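You operate a simulated robot arm through the tools that you are given. There is no shell and no other tool. Be economical: measure what you need, move in short steps, check, and stop when the job is done.

You are at the controls of a simulated robot arm. One attempt, no reset.

## Task
Slide the yellow prop midway between the clamps, wind the bow out by the dial, swing the dial clear. Where these are worked on the way, their far stop is far enough and under half their travel is too little: dial.

The check looks at the end state, three seconds after you hand in, the way a careful person would. Anything else that was tipped, shoved, dropped, spilled or broken makes it a failure.

## Robot
A 6-joint arm with a two-finger gripper, on a carriage that runs on a rail from [5, 1257] to [-4, -1083] (x, y) and turns from -3.072 to 2.723 rad about z. Base frame: it is fixed where the carriage stands at the start and does not move with it; the origin is on the floor, on the carriage's upright axis, x ahead of it, y to its left, z up. Units: mm, rad, N and s.
Its first joint turns from -2.897 to 2.897 rad. Places, roughly: dial [800, 0, 1100]; dial stand [700, 0, 1000]; prop knob [600, -200, 1000]; valve lever of clamp three [600, -500, 1000]; valve lever of clamp two [600, 100, 1000]; yellow prop [700, -200, 1000]. Payload 2.54 kg.
The tool frame sits at the grasp point between the pads (the TCP): z along the fingers, y along the line on which they close. The tips reach 23 mm beyond it. Largest opening 126 mm; the body of the gripper starts 82 mm behind the TCP.
Orientation is told as [roll, pitch, yaw] about the base's x, y, z axes, in that order, counted from this pose: with the fingers straight down and closing along the base's y, the tool's x points along the base's -x, its y along +y and its z along -z.

## Interface
- The arm moves only by the tool arm_command. Its argument "moves" is one flat list of numbers, 7 for each row, row after row: the gripper command, from -1 (shut) to 1 (fully open), values between in proportion, then the shift along the tool's x, y, z in mm, then the turn, a rotation vector about the tool's x, y, z in rad. In form: [fingers, x, y, z, rx, ry, rz, fingers, x, y, z, rx, ry, rz, ...]. A call has 1 to 20 rows; each row shifts and turns the commanded pose from where the row before left it, along the tool's axes as they then stand. A row lasts 0.2 s, in which the tool goes at most 50 mm and 0.15 rad; a call with a longer step from one row to the next is refused whole, and so is a gripper value outside its range. A pose out of reach is approached as far as the arm can. The call stops where the force on the tool passes 80 N (or 10 N more than at its start, if that is more) or the arm is blocked; 0.2 s more then pass. Each finger halts on what it meets, pressing with about 38 N; the grip force reading is that of the motor and also rises with nothing between the fingers. The clock runs only during rows and for 0.2 s after the last one: add rows that do not move to give the fingers time. The reply holds the time, the measured pose of the TCP, the force on the tool along the base axes, the opening and the grip force, in the units named above and with some noise, with the torque about the TCP (base axes, N m) and any sound that the robot's microphone picked up.
- Cameras (640 x 400 px; columns grow to the right, rows downward): "scene" is now at [56.2, 158, 1596.8]; the picture's right is [-0.47, -0.88, 0.00], its down [-0.51, 0.27, -0.82] and it looks along [0.72, -0.39, -0.58] (base axes); focal length 270 px, centre (320, 200). "wrist" rides on the gripper at [82, 14, -122] in the tool frame; the picture's right is [-0.17, 0.99, 0.00], its down [-0.79, -0.13, -0.60] and it looks along [-0.59, -0.10, 0.80] (tool axes); focal length 243 px, centre (320, 200). There is no depth. A picture from a camera that has moved, and an enlarged one, comes with that camera's place and axes in the base frame and with its lens.
- snapshot(camera): a new picture of that camera. It takes no simulated time.
- lift_body(by): slides the trunk up (or, below 0, down) by that many mm; the arm and the scene camera ride with it, the base frame stays. It gives what a move gives, with no picture.
- steer(legs): drives the robot by 1 to 6 legs, each [ahead, left, turn to the left] in mm, mm and rad, along the robot's own axes; the way and the turn of a leg run together, so that a leg with both is an arc; at most 1500 mm and 3.142 rad a leg. The arm and the cameras ride along, it lands a little off, and it stops where it bumps. It keeps to its track: a leg is cut to what the track allows. It gives what a move gives.
- pan_tilt(pan, tilt): turns the head with the scene camera to pan (to the left, within 2.094 rad either way) and tilt (down, from -0.506 to 1.204), counted from straight ahead of the robot. It gives what a move gives.
- enlarge(camera, box): a new picture of the part [left, top, right, bottom] of that camera's present view, enlarged. It takes no simulated time.
- close_job(): hands the job in; it is judged then, once.

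Go step by step. Nothing tells you exact positions but the pictures and the camera data: compare them with the known pose of the tool, close in by small moves and look again before you grip or let go. The budget is 120 turns and 78 pictures, counting those below and the enlarged ones. Unless the task says otherwise, let go and move clear before handing in, and close with one line.

The tools are called after "Call:" as name(argument=value, ...) on one line, values as JSON. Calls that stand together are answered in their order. arm_command: Moves the arm, as the interface text tells. Its arguments: {"type":"object","properties":{"moves":{"type":"array"}},"required":["moves"]} The other tools are called the same way: lift_body (by) slides the trunk up or down; steer (legs) drives the base; pan_tilt (pan, tilt) turns the head that bears the scene camera; snapshot (camera) takes a picture; enlarge (camera, box) takes an enlarged picture of a part of a camera's view; close_job () hands the job in.

At the start:

```text
clock: 0.0
eef_pos: [406.9, -90.1, 1405.1]
ee_rot: [0.001, 0.001, -0.001]
contact_force: [-0.3, 0.3, 0.1]
wrist_torque: [0.05, -0.03, 0.0]
finger_gap: 125.8
grip_force: 0.0
trunk travel left (down, up): [-400.0, 90.0]
robot x, y, heading: [2.6, -0.8, -0.007]
head pan, tilt: [-0.494, 0.614]
```

scene: 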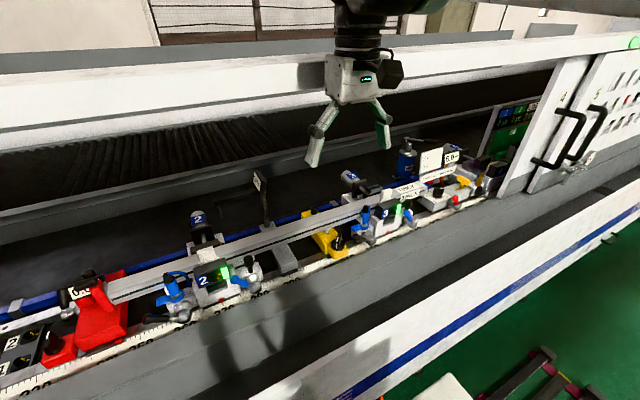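
wrist: 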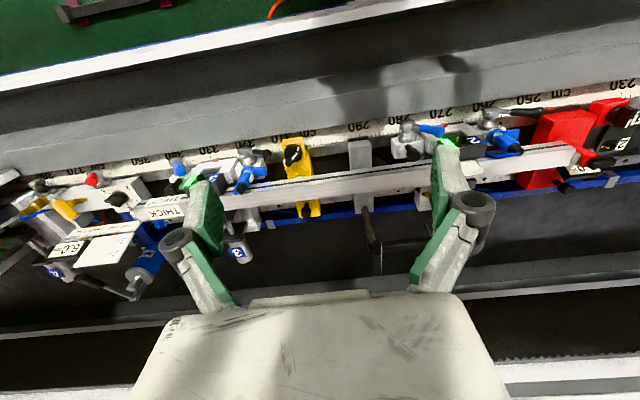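

I see a long bench with a bar (the workpiece) held at clamps 2 and 3, a yellow prop between them, and a dial on a stand. I'll take enlarged views to find details.

Call:
enlarge(camera="scene", box=[140, 160, 340, 330])

Call:
enlarge(camera="scene", box=[290, 130, 490, 270])

Call:
enlarge(camera="wrist", box=[160, 110, 440, 280])

```text
2.35 times, centred on (240, 245) of scene
camera zoom: at [56.2, 158.0, 1596.8], right [-0.47, -0.88, 0.0], down [-0.51, 0.27, -0.82], along [0.72, -0.39, -0.58], focal length 634 px, centre (508, 94)
```

zoom: 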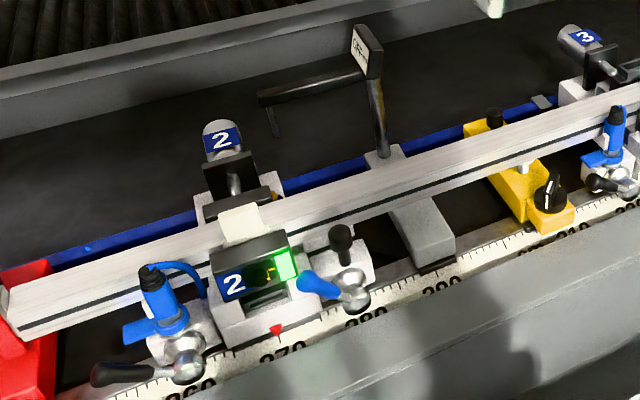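

```text
2.86 times, centred on (390, 200) of scene
camera zoom: at [56.2, 158.0, 1596.8], right [-0.47, -0.88, 0.0], down [-0.51, 0.27, -0.82], along [0.72, -0.39, -0.58], focal length 770 px, centre (120, 200)
```

zoom: 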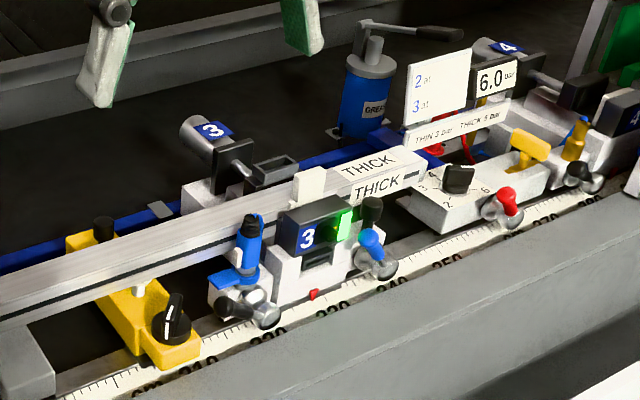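

```text
2.29 times, centred on (300, 195) of wrist
camera zoom: at [325.6, -76.1, 1526.6], right [0.17, 0.99, 0.0], down [0.79, -0.13, 0.6], along [0.59, -0.1, -0.8], focal length 555 px, centre (366, 211)
```

zoom: 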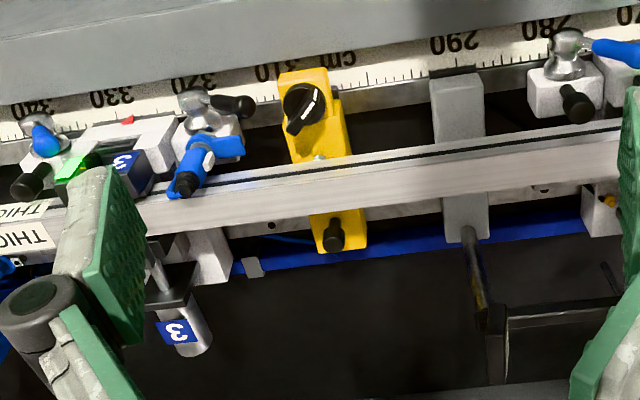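

The dial is on a pivoting post behind the bar near y≈-30. I'll go closer with the wrist camera for a better look.

Call:
arm_command(moves=[1, 0, -20, 50, 0, 0, 0, 1, 0, -20, 50, 0, 0, 0, 1, 0, -20, 40, 0, 0, 0, 1, 0, 0, 0, 0, 0, 0])

Call:
snapshot(camera="wrist")

Call:
enlarge(camera="scene", box=[220, 150, 320, 212])

```text
refused: row 1 steps farther than a row can; nothing moved
```

```text
72 pictures are left
camera wrist: at [325.6, -76.1, 1526.6], right [0.17, 0.99, 0.0], down [0.79, -0.13, 0.6], along [0.59, -0.1, -0.8], focal length 243 px, centre (320, 200)
```

wrist: 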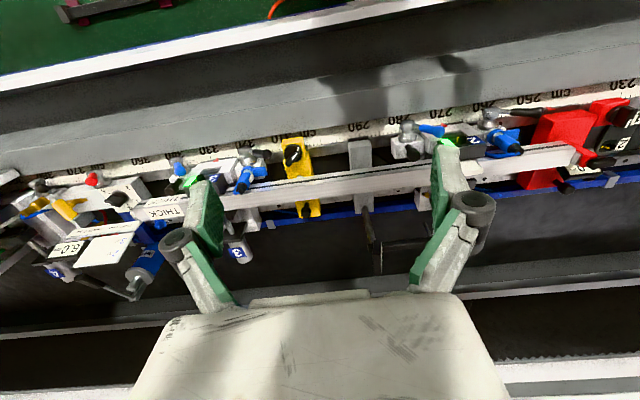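

```text
6.40 times, centred on (270, 181) of scene
camera zoom: at [56.2, 158.0, 1596.8], right [-0.47, -0.88, 0.0], down [-0.51, 0.27, -0.82], along [0.72, -0.39, -0.58], focal length 1725 px, centre (640, 322)
```

zoom: 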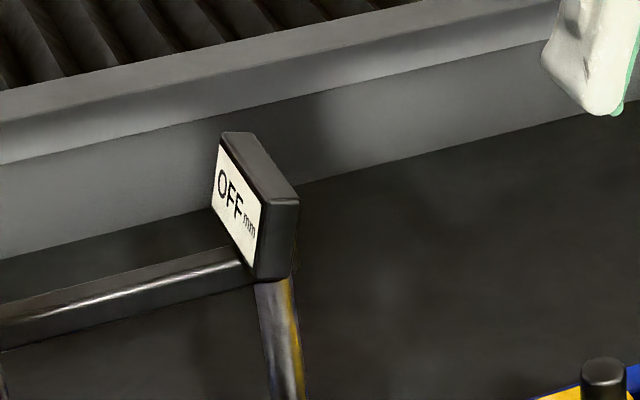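

The dial reads OFF, with its arm swung to +y. I'll lower the arm for closer views.

Call:
arm_command(moves=[1, 0, -15, 45, 0, 0, 0, 1, 0, -15, 45, 0, 0, 0, 1, 0, -15, 45, 0, 0, 0, 1, 0, 0, 0, 0, 0, 0])

Call:
snapshot(camera="wrist")

Call:
snapshot(camera="scene")

```text
clock: 1.0
eef_pos: [404.5, -134.4, 1269.2]
ee_rot: [0.001, 0.0, -0.002]
contact_force: [0.3, -0.1, 0.2]
wrist_torque: [0.01, 0.01, 0.01]
finger_gap: 126.4
grip_force: 0.1
trunk travel left (down, up): [-400.0, 90.0]
robot x, y, heading: [-0.5, 1.9, -0.001]
head pan, tilt: [-0.494, 0.614]
```

```text
70 pictures are left
camera wrist: at [323.7, -121.3, 1391.0], right [0.17, 0.99, 0.0], down [0.79, -0.13, 0.6], along [0.59, -0.1, -0.8], focal length 243 px, centre (320, 200)
```

wrist: 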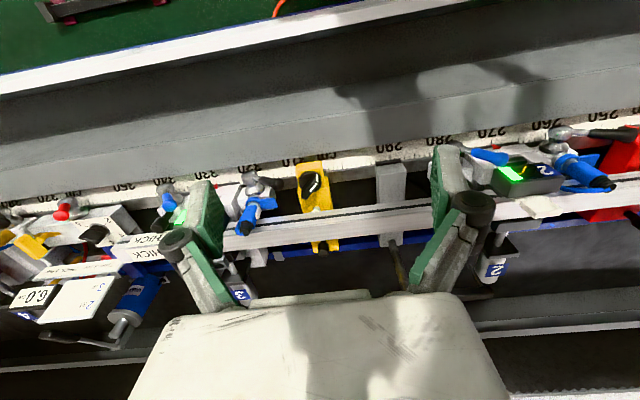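

```text
69 pictures are left
camera scene: at [56.5, 157.9, 1596.9], right [-0.47, -0.88, 0.0], down [-0.51, 0.27, -0.82], along [0.72, -0.39, -0.58], focal length 270 px, centre (320, 200)
```

scene: 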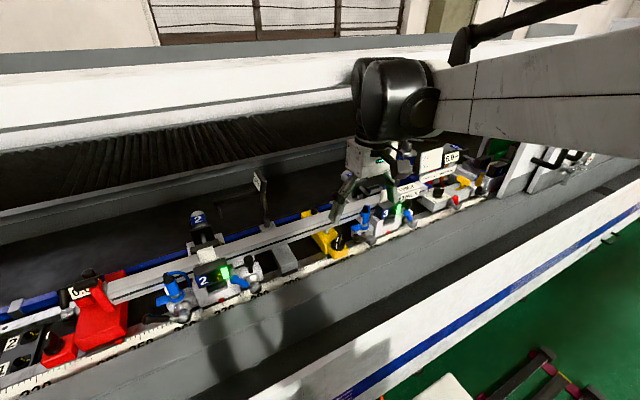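

Triangulating: clamp pointers at y≈180 and y≈-391 (scale 270 and 327), prop at y≈-190, dial stand at y≈-20. The midpoint is roughly y≈-105. I'll close in on the prop with the wrist camera.

Call:
arm_command(moves=[1, 0, -15, 45, 0, 0, 0, 1, 0, -15, 45, 0, 0, 0, 1, 20, -15, 30, 0, 0, 0, 1, 20, -15, 0, 0, 0, 0, 1, 0, 0, 0, 0, 0, 0])

Call:
snapshot(camera="wrist")

```text
clock: 2.2
eef_pos: [367.7, -195.6, 1150.4]
ee_rot: [0.0, -0.001, 0.0]
contact_force: [-0.1, 0.0, -0.1]
wrist_torque: [-0.02, 0.0, -0.05]
finger_gap: 125.8
grip_force: 0.0
trunk travel left (down, up): [-400.0, 90.0]
robot x, y, heading: [-1.6, 1.0, 0.001]
head pan, tilt: [-0.494, 0.614]
```

```text
68 pictures are left
camera wrist: at [284.6, -181.9, 1272.1], right [0.17, 0.99, 0.0], down [0.79, -0.13, 0.6], along [0.59, -0.1, -0.8], focal length 243 px, centre (320, 200)
```

wrist: 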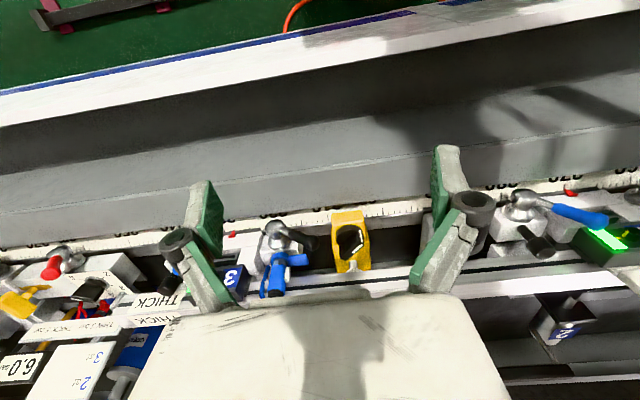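

Clear view of the prop between the fingers; enlarging it.

Call:
enlarge(camera="wrist", box=[220, 180, 440, 300])

Call:
enlarge(camera="scene", box=[290, 200, 370, 270])

```text
2.91 times, centred on (330, 240) of wrist
camera zoom: at [284.6, -181.9, 1272.1], right [0.17, 0.99, 0.0], down [0.79, -0.13, 0.6], along [0.59, -0.1, -0.8], focal length 706 px, centre (291, 84)
```

zoom: 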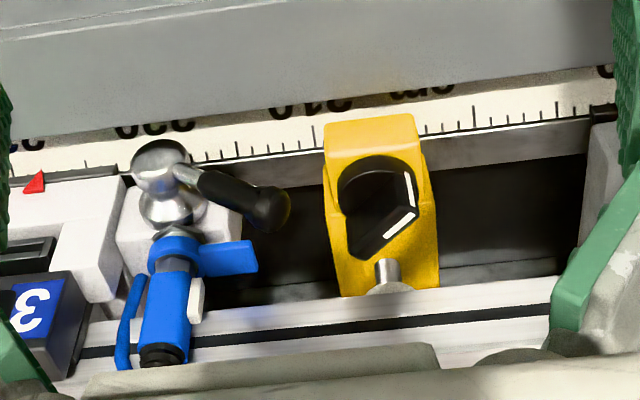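

```text
5.71 times, centred on (330, 235) of scene
camera zoom: at [55.9, 157.9, 1596.9], right [-0.47, -0.88, 0.0], down [-0.51, 0.27, -0.82], along [0.72, -0.39, -0.58], focal length 1540 px, centre (263, 0)
```

zoom: 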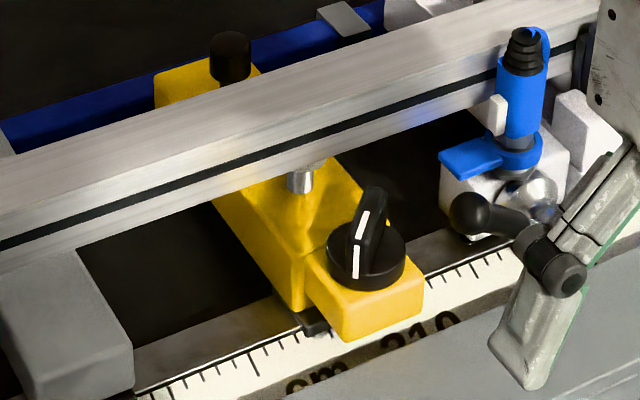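

The prop's front block spans y≈-207…-157 with front face x≈544 and top z≈983; a lever handle of clamp three sits near (562,-244). I'll bring the fingers above the block with ~70 mm opening.

Call:
arm_command(moves=[0.11, -34.5, 3.5, 15, 0, 0, 0, 0.11, -34.5, 3.5, 15, 0, 0, 0, 0.11, -34.5, 3.5, 15, 0, 0, 0, 0.11, -34.5, 3.5, 15, 0, 0, 0, 0.11, -34.5, 3.5, 20, 0, 0, 0, 0.11, 0, 0, 0, 0, 0, 0])

Call:
snapshot(camera="wrist")

Call:
enlarge(camera="scene", box=[290, 180, 400, 270])

```text
clock: 3.6
eef_pos: [541.7, -176.6, 1069.6]
ee_rot: [0.002, 0.0, 0.001]
contact_force: [0.0, -0.4, 0.2]
wrist_torque: [0.0, -0.02, -0.01]
finger_gap: 70.2
grip_force: 0.0
trunk travel left (down, up): [-400.0, 90.0]
robot x, y, heading: [1.3, -0.4, 0.0]
head pan, tilt: [-0.494, 0.614]
```

```text
65 pictures are left
camera wrist: at [458.5, -163.4, 1191.6], right [0.17, 0.99, 0.0], down [0.79, -0.13, 0.6], along [0.59, -0.1, -0.8], focal length 243 px, centre (320, 200)
```

wrist: 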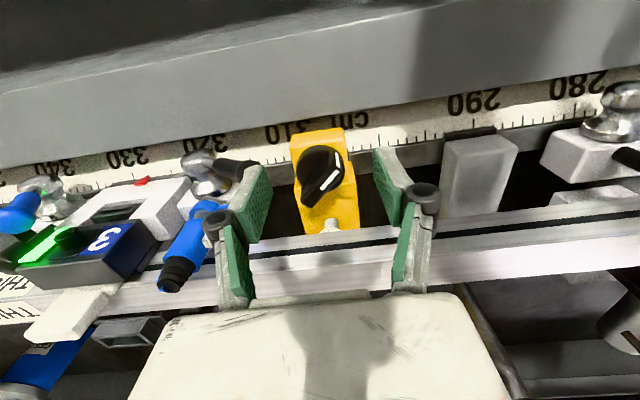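

```text
4.44 times, centred on (345, 225) of scene
camera zoom: at [57.1, 157.9, 1596.8], right [-0.47, -0.88, 0.0], down [-0.51, 0.27, -0.82], along [0.72, -0.39, -0.58], focal length 1198 px, centre (209, 89)
```

zoom: 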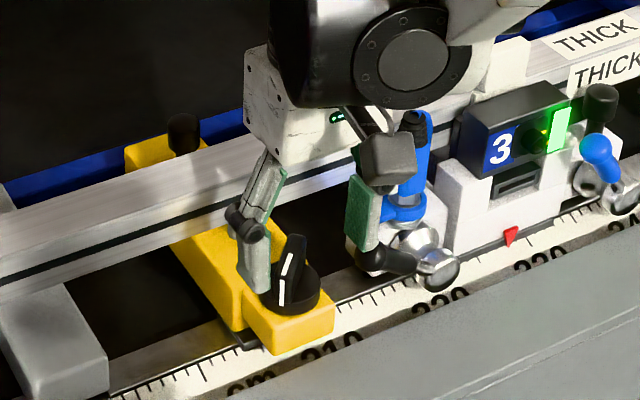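

Positions agree (block centre y≈-180). Descending around the front block.

Call:
arm_command(moves=[0.11, 0, 0, 25, 0, 0, 0, 0.11, 0, 0, 25, 0, 0, 0, 0.11, 0, 0, 15, 0, 0, 0, 0.11, 0, 0, 14, 0, 0, 0, 0.11, 0, 0, 0, 0, 0, 0])

Call:
snapshot(camera="wrist")

```text
clock: 4.8
eef_pos: [538.3, -176.5, 991.8]
ee_rot: [0.0, -0.002, -0.003]
contact_force: [-26.4, 9.4, 9.1]
wrist_torque: [-0.58, -0.67, -1.2]
finger_gap: 68.4
grip_force: 0.0
trunk travel left (down, up): [-400.0, 90.0]
robot x, y, heading: [0.2, 2.8, 0.0]
head pan, tilt: [-0.494, 0.614]
```

```text
63 pictures are left
camera wrist: at [455.0, -163.1, 1114.0], right [0.17, 0.99, 0.0], down [0.79, -0.13, 0.6], along [0.59, -0.1, -0.8], focal length 243 px, centre (320, 200)
```

wrist: 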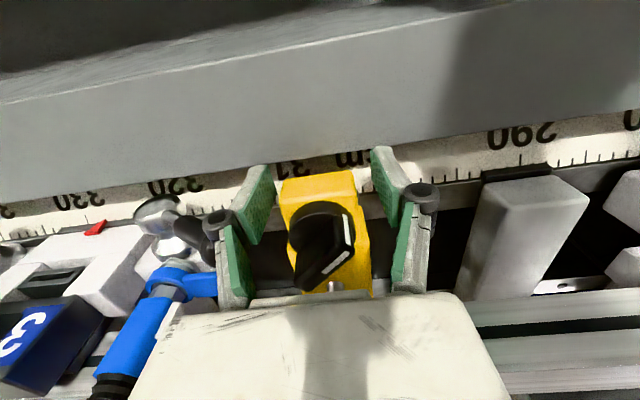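

The -y finger is brushing the clamp-three handle (Fx -26 N). I'll ease off in -x and move +y, away from it.

Call:
arm_command(moves=[0.11, 4, 3, 0, 0, 0, 0, 0.11, 0, 4, 0, 0, 0, 0, 0.11, 0, 0, 0, 0, 0, 0])

Call:
enlarge(camera="wrist", box=[80, 140, 440, 320])

```text
clock: 5.6
eef_pos: [536.8, -169.2, 991.2]
ee_rot: [0.0, 0.0, 0.0]
contact_force: [0.0, -0.5, -0.2]
wrist_torque: [0.01, 0.04, -0.02]
finger_gap: 70.5
grip_force: 0.8
trunk travel left (down, up): [-400.0, 90.0]
robot x, y, heading: [-3.2, 0.6, -0.001]
head pan, tilt: [-0.494, 0.614]
```

```text
1.78 times, centred on (260, 230) of wrist
camera zoom: at [454.1, -156.9, 1112.8], right [0.17, 0.99, 0.0], down [0.79, -0.13, 0.6], along [0.59, -0.1, -0.8], focal length 431 px, centre (427, 147)
```

zoom: 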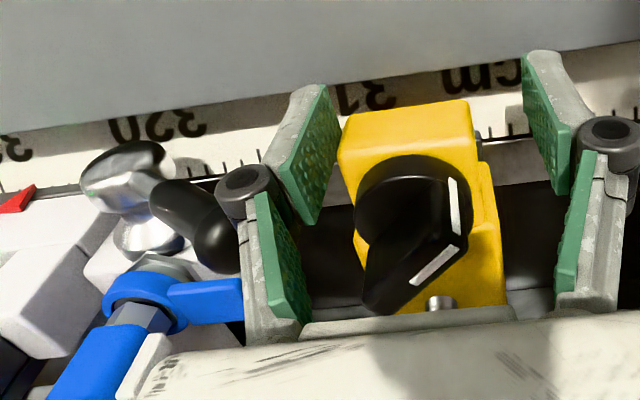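

Contact with the handle is gone. Now nudging +y to meet the block.

Call:
arm_command(moves=[0.11, 0, 3, 0, 0, 0, 0, 0.11, 0, 3, 0, 0, 0, 0, 0.11, 0, 0, 0, 0, 0, 0])

```text
clock: 6.4
eef_pos: [535.0, -165.1, 991.8]
ee_rot: [0.0, -0.001, -0.001]
contact_force: [2.5, -9.1, -3.4]
wrist_torque: [0.1, 0.02, 0.01]
finger_gap: 75.3
grip_force: 3.8
trunk travel left (down, up): [-400.0, 90.0]
robot x, y, heading: [1.3, -1.5, -0.0]
head pan, tilt: [-0.494, 0.614]
```

In contact. Shift +x a little for a better bite and close on the block.

Call:
arm_command(moves=[0.11, 0, -3, 0, 0, 0, 0, 0.11, -8, 0, 0, 0, 0, 0, -0.3, 0, -10, 0, 0, 0, 0, -1, 0, -2, 0, 0, 0, 0, -1, 0, 0, 0, 0, 0, 0, -1, 0, 0, 0, 0, 0, 0])

Call:
snapshot(camera="wrist")

```text
clock: 7.8
eef_pos: [543.6, -176.7, 989.9]
ee_rot: [0.0, 0.001, 0.002]
contact_force: [-7.6, 26.3, -9.8]
wrist_torque: [0.1, 0.28, 0.17]
finger_gap: 52.0
grip_force: 44.6
trunk travel left (down, up): [-400.0, 90.0]
robot x, y, heading: [-1.4, 1.2, -0.002]
head pan, tilt: [-0.494, 0.614]
```

```text
61 pictures are left
camera wrist: at [462.0, -163.0, 1112.6], right [0.16, 0.99, 0.0], down [0.79, -0.13, 0.6], along [0.59, -0.1, -0.8], focal length 243 px, centre (320, 200)
```

wrist: 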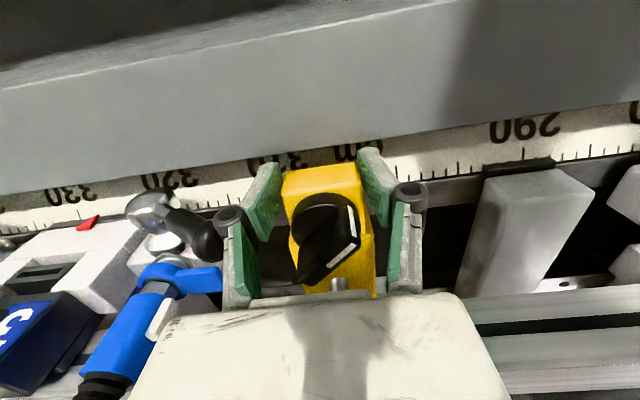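

Gripped (52 mm). Now slide the prop toward +y in steps.

Call:
arm_command(moves=[-1, 0, 6, 0, 0, 0, 0, -1, 0, 8, 0, 0, 0, 0, -1, 0, 10, 0, 0, 0, 0, -1, 0, 10, 0, 0, 0, 0, -1, 0, 0, 0, 0, 0, 0])

Call:
snapshot(camera="wrist")

```text
clock: 9.0
eef_pos: [543.8, -144.2, 990.4]
ee_rot: [0.002, -0.002, 0.002]
contact_force: [7.7, -6.9, 14.7]
wrist_torque: [-0.43, -0.5, -0.95]
finger_gap: 52.2
grip_force: 45.1
trunk travel left (down, up): [-400.0, 90.0]
robot x, y, heading: [-2.6, 0.5, -0.003]
head pan, tilt: [-0.494, 0.614]
```

```text
60 pictures are left
camera wrist: at [462.0, -131.7, 1112.5], right [0.17, 0.99, 0.0], down [0.79, -0.13, 0.6], along [0.59, -0.1, -0.8], focal length 243 px, centre (320, 200)
```

wrist: 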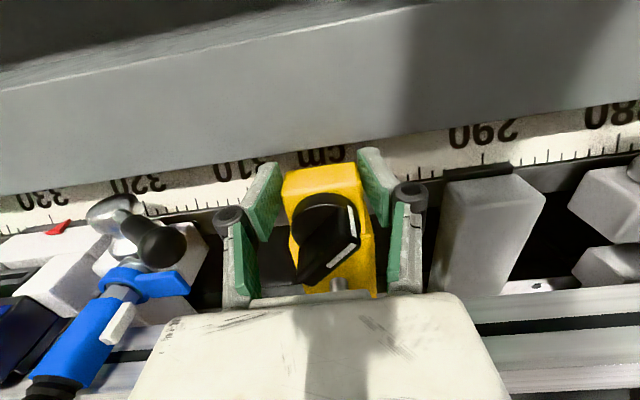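

It slides freely. Now I need exact clamp positions from the scale; zooming on both red pointers.

Call:
enlarge(camera="scene", box=[190, 240, 270, 300])

Call:
enlarge(camera="scene", box=[360, 195, 440, 255])

Call:
enlarge(camera="scene", box=[270, 215, 360, 280])

```text
6.67 times, centred on (230, 270) of scene
camera zoom: at [56.0, 157.6, 1597.0], right [-0.47, -0.88, 0.0], down [-0.51, 0.27, -0.82], along [0.72, -0.39, -0.58], focal length 1797 px, centre (920, -267)
```

zoom: 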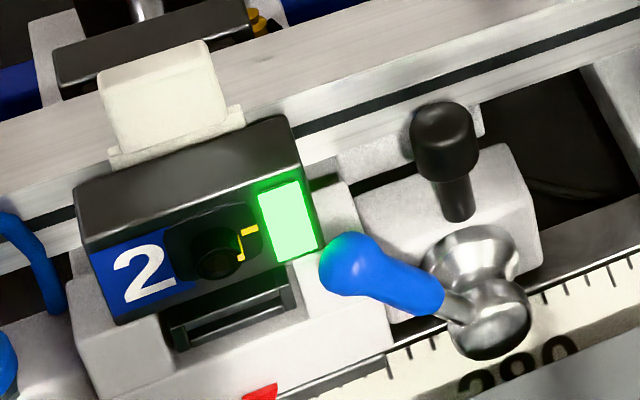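

```text
6.67 times, centred on (400, 225) of scene
camera zoom: at [56.0, 157.6, 1597.0], right [-0.47, -0.88, 0.0], down [-0.51, 0.27, -0.82], along [0.72, -0.39, -0.58], focal length 1797 px, centre (-213, 33)
```

zoom: 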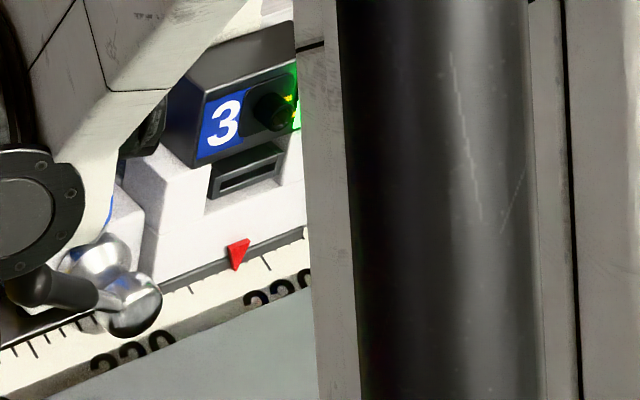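

```text
6.15 times, centred on (315, 248) of scene
camera zoom: at [56.0, 157.6, 1597.0], right [-0.47, -0.88, 0.0], down [-0.51, 0.27, -0.82], along [0.72, -0.39, -0.58], focal length 1659 px, centre (351, -92)
```

zoom: 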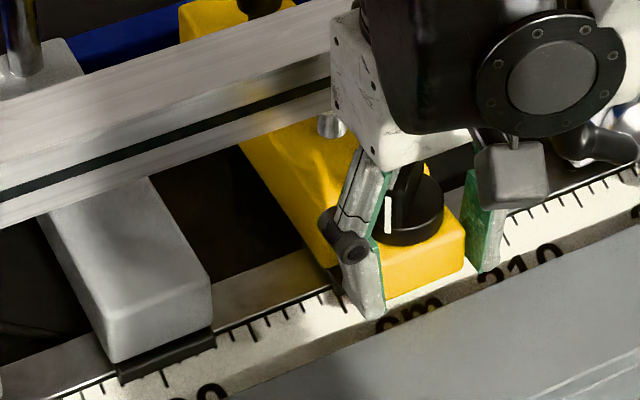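

Estimated midpoint y≈-107. I'll slide there, then release, back off upward, and verify with the wrist camera.

Call:
arm_command(moves=[-1, 0, 10, 0, 0, 0, 0, -1, 0, 10, 0, 0, 0, 0, -1, 0, 10, 0, 0, 0, 0, -1, 0, 7, 0, 0, 0, 0, -1, 0, 0, 0, 0, 0, 0])

Call:
snapshot(camera="wrist")

```text
clock: 10.2
eef_pos: [544.8, -108.3, 990.2]
ee_rot: [0.0, -0.002, -0.001]
contact_force: [13.2, -7.0, 12.9]
wrist_torque: [-0.35, -0.79, -0.31]
finger_gap: 52.4
grip_force: 45.3
trunk travel left (down, up): [-400.0, 90.0]
robot x, y, heading: [0.4, 0.6, 0.002]
head pan, tilt: [-0.494, 0.614]
```

```text
56 pictures are left
camera wrist: at [462.3, -94.7, 1112.6], right [0.17, 0.99, 0.0], down [0.79, -0.13, 0.6], along [0.59, -0.1, -0.8], focal length 243 px, centre (320, 200)
```

wrist: 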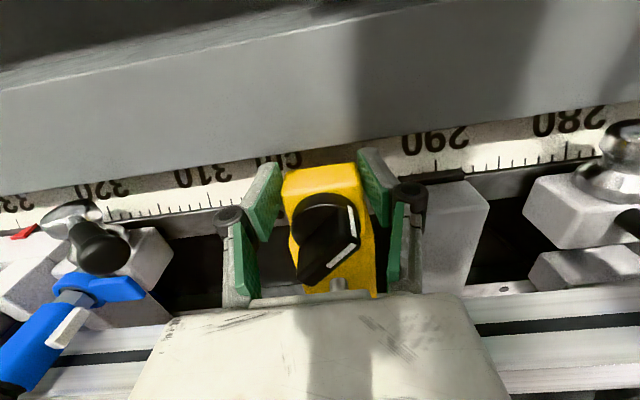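

Prop is now near scale 299. Releasing gently and rising to verify with frontal wrist views of each pointer.

Call:
arm_command(moves=[-0.05, 0, 0, 0, 0, 0, 0, -0.05, 0, 0, 0, 0, 0, 0, -0.05, 0, 0, -20, 0, 0, 0, -0.05, 0, 0, -40, 0, 0, 0, -0.05, 30, 0, -40, 0, 0, 0, -0.05, 35, 0, -30, 0, 0, 0, -0.05, 0, 0, 0, 0, 0, 0])

Call:
snapshot(camera="wrist")

```text
clock: 11.8
eef_pos: [478.6, -108.6, 1120.8]
ee_rot: [0.001, 0.001, 0.0]
contact_force: [-0.1, 0.6, 0.8]
wrist_torque: [-0.01, -0.04, 0.01]
finger_gap: 60.0
grip_force: 0.0
trunk travel left (down, up): [-400.0, 90.0]
robot x, y, heading: [-0.2, 0.7, -0.001]
head pan, tilt: [-0.494, 0.614]
```

```text
55 pictures are left
camera wrist: at [396.2, -95.3, 1243.8], right [0.17, 0.99, 0.0], down [0.79, -0.13, 0.6], along [0.59, -0.1, -0.8], focal length 243 px, centre (320, 200)
```

wrist: 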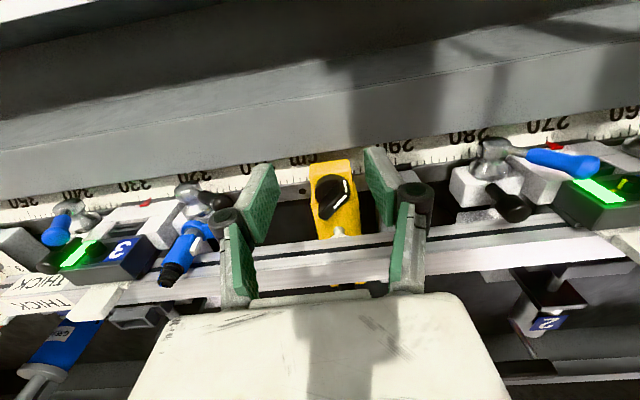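

Both pointers are in view; zoom on each.

Call:
enlarge(camera="wrist", box=[90, 160, 330, 240])

Call:
enlarge(camera="wrist", box=[300, 110, 600, 210])

```text
2.67 times, centred on (210, 200) of wrist
camera zoom: at [396.2, -95.3, 1243.8], right [0.17, 0.99, 0.0], down [0.79, -0.13, 0.6], along [0.59, -0.1, -0.8], focal length 647 px, centre (613, 200)
```

zoom: 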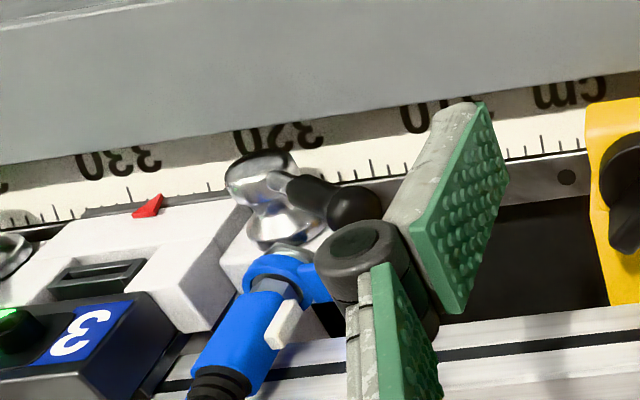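

```text
2.13 times, centred on (450, 160) of wrist
camera zoom: at [396.2, -95.3, 1243.8], right [0.17, 0.99, 0.0], down [0.79, -0.13, 0.6], along [0.59, -0.1, -0.8], focal length 518 px, centre (43, 285)
```

zoom: 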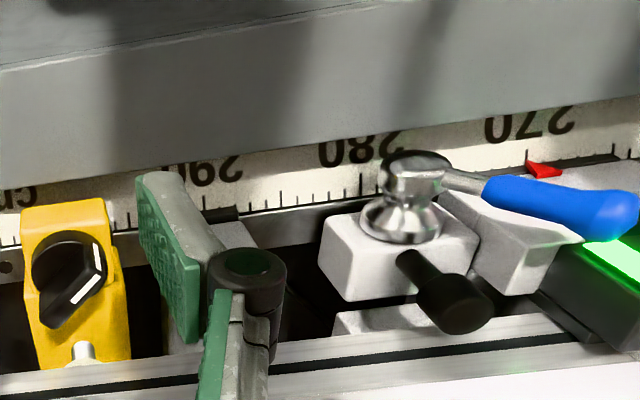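

Pointers read ≈328.1 and ≈270.1, mean 299.1; the prop centre reads ≈299 (y≈-108), so it's midway. Next, the dial: move the wrist camera over it.

Call:
arm_command(moves=[1, 0, 20, -45, 0, 0, 0, 1, 0, 20, -45, 0, 0, 0, 1, 0, 20, -45, 0, 0, 0, 1, 0, 20, -45, 0, 0, 0, 1, -42, 20, 0, 0, 0, 0, 1, -42, 20, 0, 0, 0, 0, 1, -42, 20, 0, 0, 0, 0, 1, -42, 20, 0, 0, 0, 0, 1, 0, 0, 0, 0, 0, 0])

Call:
snapshot(camera="wrist")

Call:
snapshot(camera="scene")

```text
clock: 12.9
eef_pos: [471.6, -40.1, 1219.9]
ee_rot: [0.006, 0.005, -0.028]
contact_force: [0.6, 0.2, 1.3]
wrist_torque: [-0.01, -0.02, 0.0]
finger_gap: 125.8
grip_force: 0.0
trunk travel left (down, up): [-400.0, 90.0]
robot x, y, heading: [-0.9, -3.3, -0.01]
head pan, tilt: [-0.494, 0.614]
stopped in row 5: the arm was blocked; the commanded pose is now the measured one
```

```text
52 pictures are left
camera wrist: at [390.3, -25.3, 1344.3], right [0.19, 0.98, 0.01], down [0.79, -0.16, 0.59], along [0.58, -0.11, -0.81], focal length 243 px, centre (320, 200)
```

wrist: 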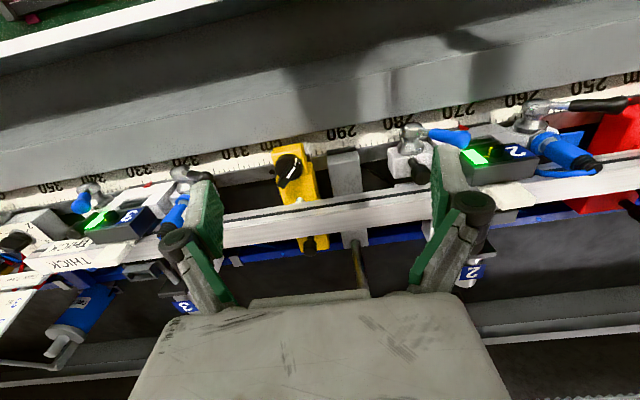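

```text
51 pictures are left
camera scene: at [66.0, 147.0, 1598.2], right [-0.48, -0.87, 0.0], down [-0.51, 0.28, -0.81], along [0.71, -0.39, -0.58], focal length 270 px, centre (320, 200)
```

scene: 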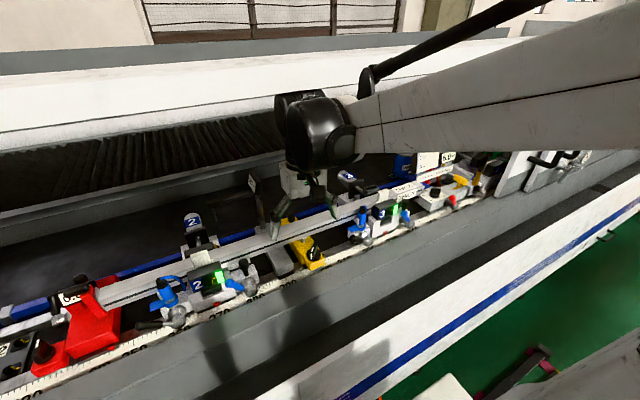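

The arm got blocked (likely by its own body) moving to +y. I'll slide the carriage left instead so the arm works on its right side.

Call:
steer(legs=[[0, 180, 0]])

Call:
snapshot(camera="scene")

```text
clock: 14.4
eef_pos: [472.8, 137.6, 1222.0]
ee_rot: [0.01, 0.006, -0.026]
contact_force: [-0.1, 1.0, 0.5]
wrist_torque: [0.0, 0.01, -0.02]
finger_gap: 126.2
grip_force: 0.0
trunk travel left (down, up): [-400.0, 90.0]
robot x, y, heading: [0.4, 176.1, -0.014]
head pan, tilt: [-0.494, 0.614]
```

```text
50 pictures are left
camera scene: at [65.8, 322.2, 1597.3], right [-0.48, -0.88, 0.0], down [-0.51, 0.28, -0.81], along [0.71, -0.39, -0.58], focal length 270 px, centre (320, 200)
```

scene: 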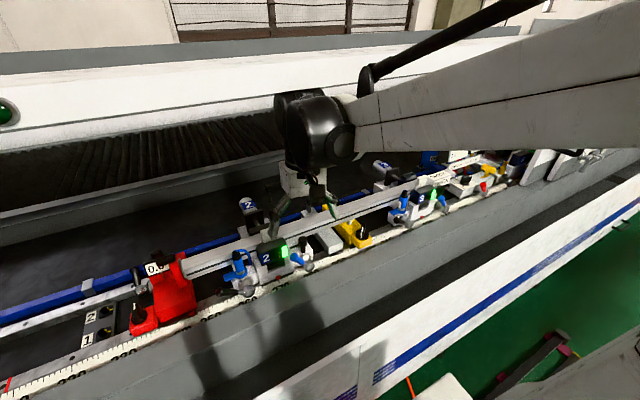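

Now go forward and to -y toward the dial, watching for blocks.

Call:
arm_command(moves=[1, 0, -40, 0, 0, 0, 0, 1, 0, -40, 0, 0, 0, 0, 1, -30, -30, 0, 0, 0, 0, 1, -40, -10, 0, 0, 0, 0, 1, -40, 0, -20, 0, 0, 0, 1, -20, 0, -20, 0, 0, 0, 1, 0, 0, 0, 0, 0, 0])

Call:
snapshot(camera="wrist")

Call:
snapshot(camera="scene")

```text
clock: 15.9
eef_pos: [553.9, 22.0, 1214.5]
ee_rot: [0.005, -0.01, -0.038]
contact_force: [0.2, 0.1, 0.1]
wrist_torque: [-0.01, 0.02, 0.02]
finger_gap: 126.0
grip_force: 0.0
trunk travel left (down, up): [-400.0, 90.0]
robot x, y, heading: [2.6, 175.4, -0.019]
head pan, tilt: [-0.494, 0.614]
stopped in row 7: the arm was blocked; the commanded pose is now the measured one
```

```text
49 pictures are left
camera wrist: at [471.8, 38.0, 1335.1], right [0.2, 0.98, 0.01], down [0.78, -0.17, 0.6], along [0.59, -0.12, -0.8], focal length 243 px, centre (320, 200)
```

wrist: 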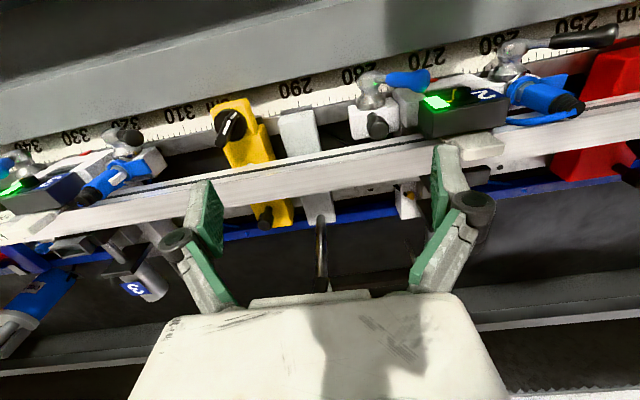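

```text
48 pictures are left
camera scene: at [45.1, 331.8, 1599.8], right [-0.49, -0.87, 0.0], down [-0.49, 0.28, -0.82], along [0.72, -0.4, -0.57], focal length 270 px, centre (320, 200)
```

scene: 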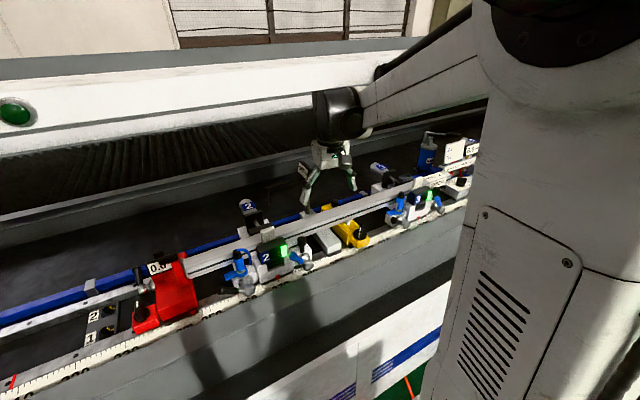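

The arm's elbow seems to bind when raising the tool; raising the trunk instead keeps the arm posture.

Call:
lift_body(by=85)

Call:
arm_command(moves=[1, -30, -5, 10, 0, 0, 0, 1, -30, -5, 10, 0, 0, 0, 1, 0, 0, 0, 0, 0, 0])

Call:
snapshot(camera="wrist")

Call:
snapshot(camera="scene")

```text
clock: 16.9
eef_pos: [538.7, 26.3, 1213.0]
ee_rot: [0.006, 0.0, -0.041]
contact_force: [-0.3, 0.8, -0.6]
wrist_torque: [0.01, 0.04, 0.03]
finger_gap: 125.8
grip_force: 0.0
trunk travel left (down, up): [-466.0, 24.0]
robot x, y, heading: [-0.4, 177.1, -0.019]
head pan, tilt: [-0.494, 0.614]
stopped: the arm was blocked; the commanded pose is now the measured one
```

```text
clock: 17.9
eef_pos: [547.6, 24.3, 1216.2]
ee_rot: [-0.002, -0.028, -0.045]
contact_force: [0.1, 0.4, 0.2]
wrist_torque: [-0.03, 0.03, -0.01]
finger_gap: 126.1
grip_force: 0.1
trunk travel left (down, up): [-466.0, 24.0]
robot x, y, heading: [-1.9, 178.8, -0.017]
head pan, tilt: [-0.494, 0.614]
stopped in row 3: the arm was blocked; the commanded pose is now the measured one
```

```text
47 pictures are left
camera wrist: at [463.1, 40.8, 1335.2], right [0.21, 0.98, 0.01], down [0.77, -0.17, 0.62], along [0.61, -0.13, -0.79], focal length 243 px, centre (320, 200)
```

wrist: 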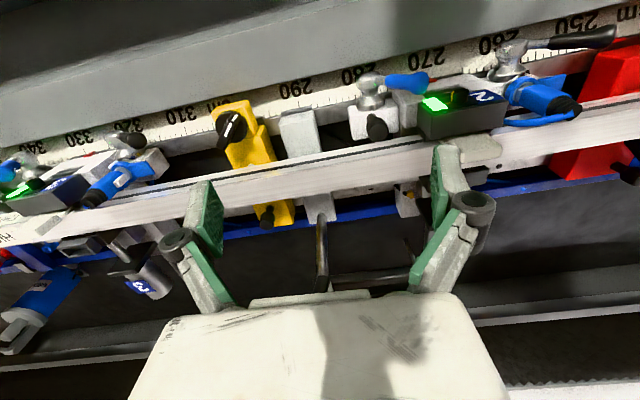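

```text
46 pictures are left
camera scene: at [16.4, 339.1, 1664.9], right [-0.49, -0.87, -0.01], down [-0.48, 0.28, -0.83], along [0.73, -0.4, -0.55], focal length 270 px, centre (320, 200)
```

scene: 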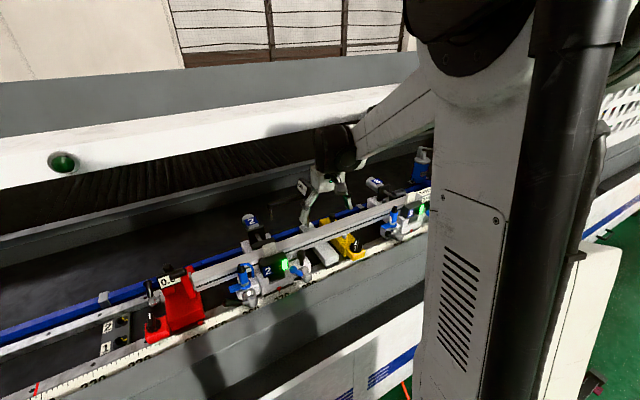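

The trunk leaned back: an overhead beam (front face x≈545, underside z≈1440 by triangulation) is blocking the arm's wrist/forearm. I'll lower the trunk so that the arm reaches in under it.

Call:
lift_body(by=-66)

Call:
arm_command(moves=[1, 40, -10, 0, 0, 0, 0, 1, 40, -10, 0, 0, 0, 0, 1, 40, -10, 0, 0, 0, 0, 1, 0, 0, 0, 0, 0, 0])

Call:
snapshot(camera="scene")

```text
clock: 18.9
eef_pos: [584.8, 19.9, 1130.5]
ee_rot: [0.005, -0.002, -0.038]
contact_force: [-1.4, -0.2, -0.6]
wrist_torque: [-0.01, -0.08, 0.01]
finger_gap: 125.9
grip_force: 0.0
trunk travel left (down, up): [-400.0, 90.0]
robot x, y, heading: [2.5, 176.2, -0.014]
head pan, tilt: [-0.494, 0.614]
```

```text
clock: 19.9
eef_pos: [463.9, -5.0, 1130.8]
ee_rot: [0.004, -0.001, -0.04]
contact_force: [-0.1, 0.4, 0.4]
wrist_torque: [-0.02, -0.02, -0.02]
finger_gap: 126.0
grip_force: 0.1
trunk travel left (down, up): [-400.0, 90.0]
robot x, y, heading: [-0.9, 174.8, -0.017]
head pan, tilt: [-0.494, 0.614]
```

```text
45 pictures are left
camera scene: at [58.6, 332.1, 1596.9], right [-0.49, -0.87, 0.0], down [-0.5, 0.28, -0.82], along [0.71, -0.4, -0.58], focal length 270 px, centre (320, 200)
```

scene: 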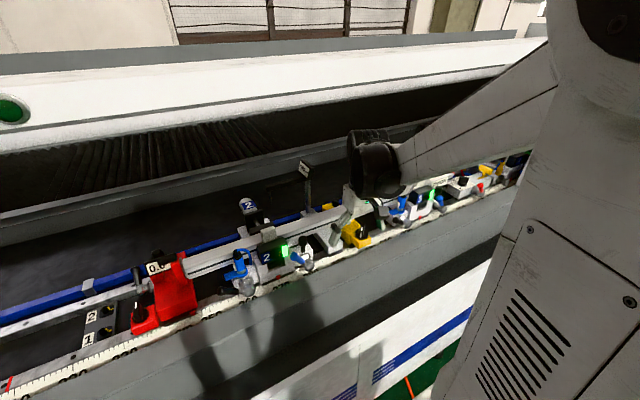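

Relieved; nothing disturbed. Lower the trunk in two stages while raising the tool relative to it.

Call:
lift_body(by=-100)

Call:
arm_command(moves=[1, 0, 0, -40, 0, 0, 0, 1, 0, 0, -40, 0, 0, 0, 1, 0, 0, -40, 0, 0, 0, 1, 0, 0, 0, 0, 0, 0])

Call:
lift_body(by=-100)

Call:
arm_command(moves=[1, 0, 0, -40, 0, 0, 0, 1, 0, 0, -40, 0, 0, 0, 1, 0, 0, -30, 0, 0, 0, 1, 0, 0, 0, 0, 0, 0])

Call:
snapshot(camera="scene")

```text
clock: 21.2
eef_pos: [465.5, -5.7, 1030.6]
ee_rot: [0.006, 0.0, -0.04]
contact_force: [-0.3, 0.1, 0.8]
wrist_torque: [0.01, 0.01, 0.02]
finger_gap: 126.1
grip_force: 0.1
trunk travel left (down, up): [-300.0, 190.0]
robot x, y, heading: [-1.3, 173.7, -0.019]
head pan, tilt: [-0.494, 0.614]
```

```text
clock: 22.2
eef_pos: [467.1, -5.3, 1151.3]
ee_rot: [0.005, 0.0, -0.041]
contact_force: [-0.5, -0.4, 0.1]
wrist_torque: [0.02, -0.02, -0.01]
finger_gap: 126.0
grip_force: 0.0
trunk travel left (down, up): [-300.0, 190.0]
robot x, y, heading: [-0.4, 176.3, -0.017]
head pan, tilt: [-0.494, 0.614]
```

```text
clock: 23.6
eef_pos: [467.0, -5.9, 1049.4]
ee_rot: [0.004, 0.0, -0.041]
contact_force: [-0.1, -0.2, 0.2]
wrist_torque: [-0.01, -0.01, 0.0]
finger_gap: 125.6
grip_force: 0.0
trunk travel left (down, up): [-200.0, 290.0]
robot x, y, heading: [0.7, 175.9, -0.018]
head pan, tilt: [-0.494, 0.614]
```

```text
clock: 24.6
eef_pos: [466.6, -5.9, 1160.7]
ee_rot: [0.003, -0.002, -0.04]
contact_force: [0.4, -0.7, 0.3]
wrist_torque: [-0.01, 0.0, -0.02]
finger_gap: 126.0
grip_force: 0.1
trunk travel left (down, up): [-200.0, 290.0]
robot x, y, heading: [0.9, 176.6, -0.016]
head pan, tilt: [-0.494, 0.614]
```

```text
44 pictures are left
camera scene: at [59.5, 332.1, 1396.8], right [-0.49, -0.87, 0.0], down [-0.5, 0.28, -0.82], along [0.71, -0.4, -0.58], focal length 270 px, centre (320, 200)
```

scene: 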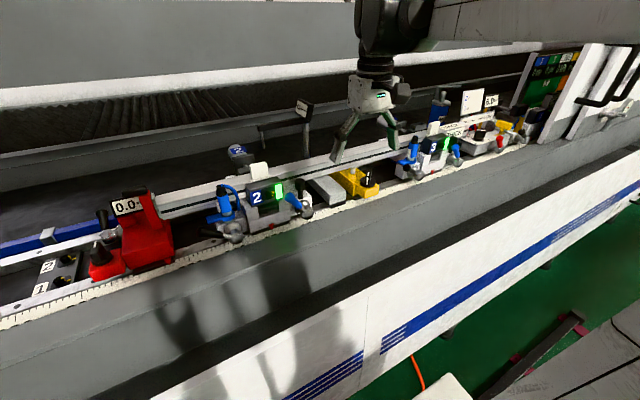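

Posture is much better now. Zooming on the dial before approaching.

Call:
enlarge(camera="scene", box=[230, 80, 350, 200])

```text
3.33 times, centred on (290, 140) of scene
camera zoom: at [59.5, 332.1, 1396.8], right [-0.49, -0.87, 0.0], down [-0.5, 0.28, -0.82], along [0.71, -0.4, -0.58], focal length 899 px, centre (420, 400)
```

zoom: 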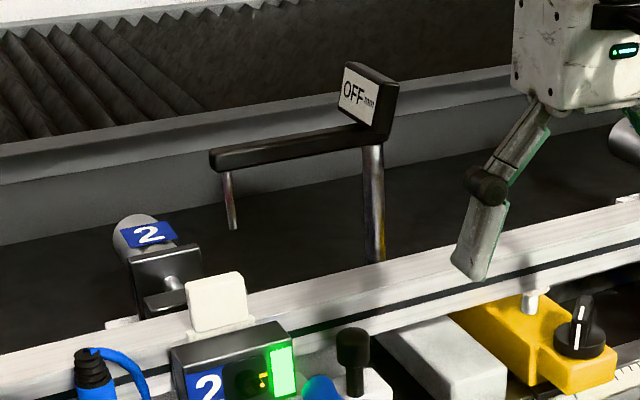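

Dial geometry: pivot post ≈(777,-22), arm pointing +y to y≈126 at z≈1112–1130, probe hanging to z≈1060, panel top ≈1175. I'll approach from above with closed fingers, to stand behind (+x of) the arm.

Call:
arm_command(moves=[-1, 0, 0, -40, 0, 0, -0.04, -1, 0, 0, -40, 0, 0, 0, -1, -43, 11, 0, 0, 0, 0, -1, -43, 11, 0, 0, 0, 0, -1, -43, 11, 0, 0, 0, 0, -1, -43, 11, 0, 0, 0, 0, -1, 0, 0, 0, 0, 0, 0])

Call:
snapshot(camera="scene")

```text
clock: 26.4
eef_pos: [592.2, 20.0, 1214.9]
ee_rot: [0.006, -0.025, -0.034]
contact_force: [0.3, -0.6, 0.5]
wrist_torque: [0.03, 0.0, 0.01]
finger_gap: 0.1
grip_force: 28.3
trunk travel left (down, up): [-200.0, 290.0]
robot x, y, heading: [0.4, 171.5, -0.029]
head pan, tilt: [-0.494, 0.614]
stopped in row 7: the arm was blocked; the commanded pose is now the measured one
```

```text
42 pictures are left
camera scene: at [28.2, 329.0, 1399.9], right [-0.5, -0.87, -0.01], down [-0.48, 0.29, -0.83], along [0.72, -0.41, -0.56], focal length 270 px, centre (320, 200)
```

scene: 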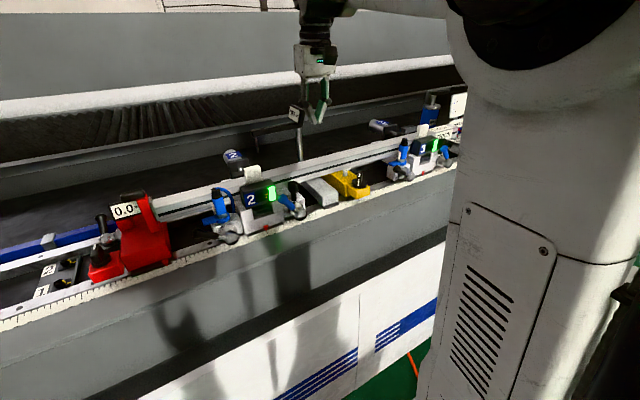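

There's a fixed overhead obstruction limiting the tool to about z≈1200 there, regardless of trunk height. I'll drop to z≈1145 and go in underneath, passing around the dial arm's free end at y≈170.

Call:
arm_command(moves=[-1, 0, 0, 35, 0, 0.025, -0.034, -1, 0, 10, 35, 0, 0, 0, -1, 0, 40, 0, 0, 0, 0, -1, 0, 40, 0, 0, 0, 0, -1, 0, 40, 0, 0, 0, 0, -1, 0, 20, 0, 0, 0, 0, -1, 0, 0, 0, 0, 0, 0])

Call:
snapshot(camera="scene")

```text
clock: 28.0
eef_pos: [627.5, 178.7, 1130.8]
ee_rot: [0.003, 0.024, 0.013]
contact_force: [0.6, 0.1, 0.7]
wrist_torque: [-0.03, -0.02, 0.02]
finger_gap: 0.0
grip_force: 28.3
trunk travel left (down, up): [-200.0, 290.0]
robot x, y, heading: [-1.1, 173.7, -0.025]
head pan, tilt: [-0.494, 0.614]
```

```text
41 pictures are left
camera scene: at [61.0, 331.7, 1396.8], right [-0.5, -0.87, 0.0], down [-0.5, 0.29, -0.82], along [0.71, -0.41, -0.58], focal length 270 px, centre (320, 200)
```

scene: 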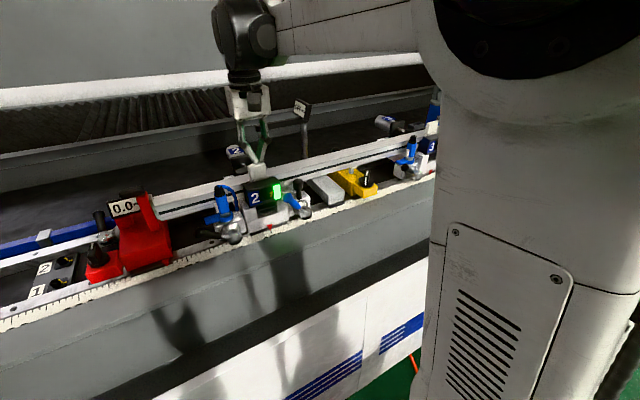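

Clear. Advance in x at this height past the arm's free end.

Call:
arm_command(moves=[-1, -45, 0, -8, 0, -0.024, 0, -1, -45, 0, 0, 0, 0, 0, -1, -45, 0, 0, 0, 0, 0, -1, -45, 0, 0, 0, 0, 0, -1, -12, 0, 0, 0, 0, 0, -1, 0, 0, 0, 0, 0, 0])

Call:
snapshot(camera="scene")

Call:
snapshot(camera="wrist")

```text
clock: 29.4
eef_pos: [819.2, 179.3, 1137.4]
ee_rot: [0.003, 0.0, 0.013]
contact_force: [-0.1, -0.1, 0.5]
wrist_torque: [0.01, 0.0, 0.0]
finger_gap: 0.1
grip_force: 28.5
trunk travel left (down, up): [-200.0, 290.0]
robot x, y, heading: [-1.5, 174.5, -0.023]
head pan, tilt: [-0.494, 0.614]
```

```text
40 pictures are left
camera scene: at [61.1, 331.6, 1396.8], right [-0.5, -0.87, 0.0], down [-0.5, 0.29, -0.82], along [0.71, -0.41, -0.58], focal length 270 px, centre (320, 200)
```

scene: 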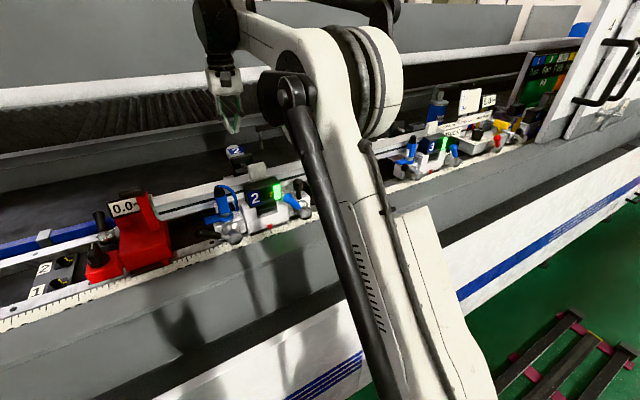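

```text
39 pictures are left
camera wrist: at [737.2, 191.4, 1259.8], right [0.15, 0.99, 0.0], down [0.79, -0.13, 0.6], along [0.59, -0.09, -0.8], focal length 243 px, centre (320, 200)
```

wrist: 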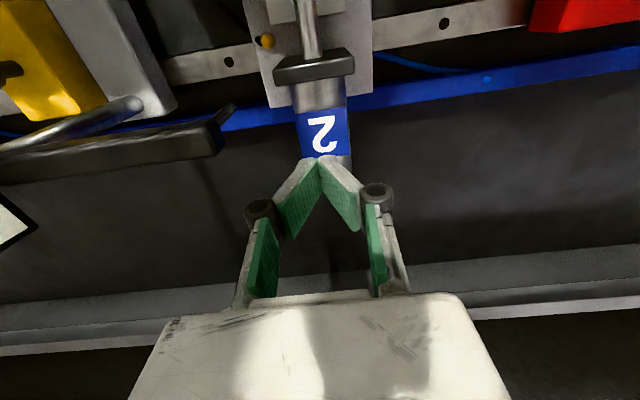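

Excellent view: dial arm spans x≈775–792, end at y≈127. Move in behind it to y≈78 and lower slightly, then check.

Call:
arm_command(moves=[-1, -3, -35, 0, 0, 0, 0, -1, 0, -35, 0, 0, 0, 0, -1, 0, -30, 0, 0, 0, 0, -1, 0, 0, 12, 0, 0, 0, -1, 0, 0, 0, 0, 0, 0])

Call:
snapshot(camera="wrist")

```text
clock: 30.6
eef_pos: [824.1, 78.5, 1125.8]
ee_rot: [0.003, 0.001, 0.014]
contact_force: [-0.7, 1.0, -0.2]
wrist_torque: [0.01, 0.01, 0.02]
finger_gap: 0.0
grip_force: 28.3
trunk travel left (down, up): [-200.0, 290.0]
robot x, y, heading: [1.7, 173.6, -0.019]
head pan, tilt: [-0.494, 0.614]
```

```text
38 pictures are left
camera wrist: at [741.2, 91.1, 1247.3], right [0.15, 0.99, 0.0], down [0.79, -0.13, 0.6], along [0.59, -0.09, -0.8], focal length 243 px, centre (320, 200)
```

wrist: 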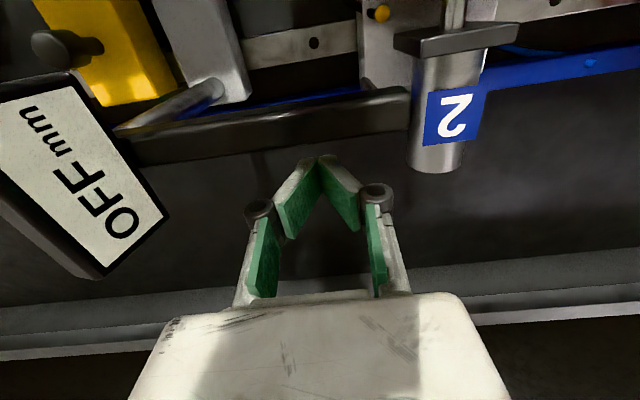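

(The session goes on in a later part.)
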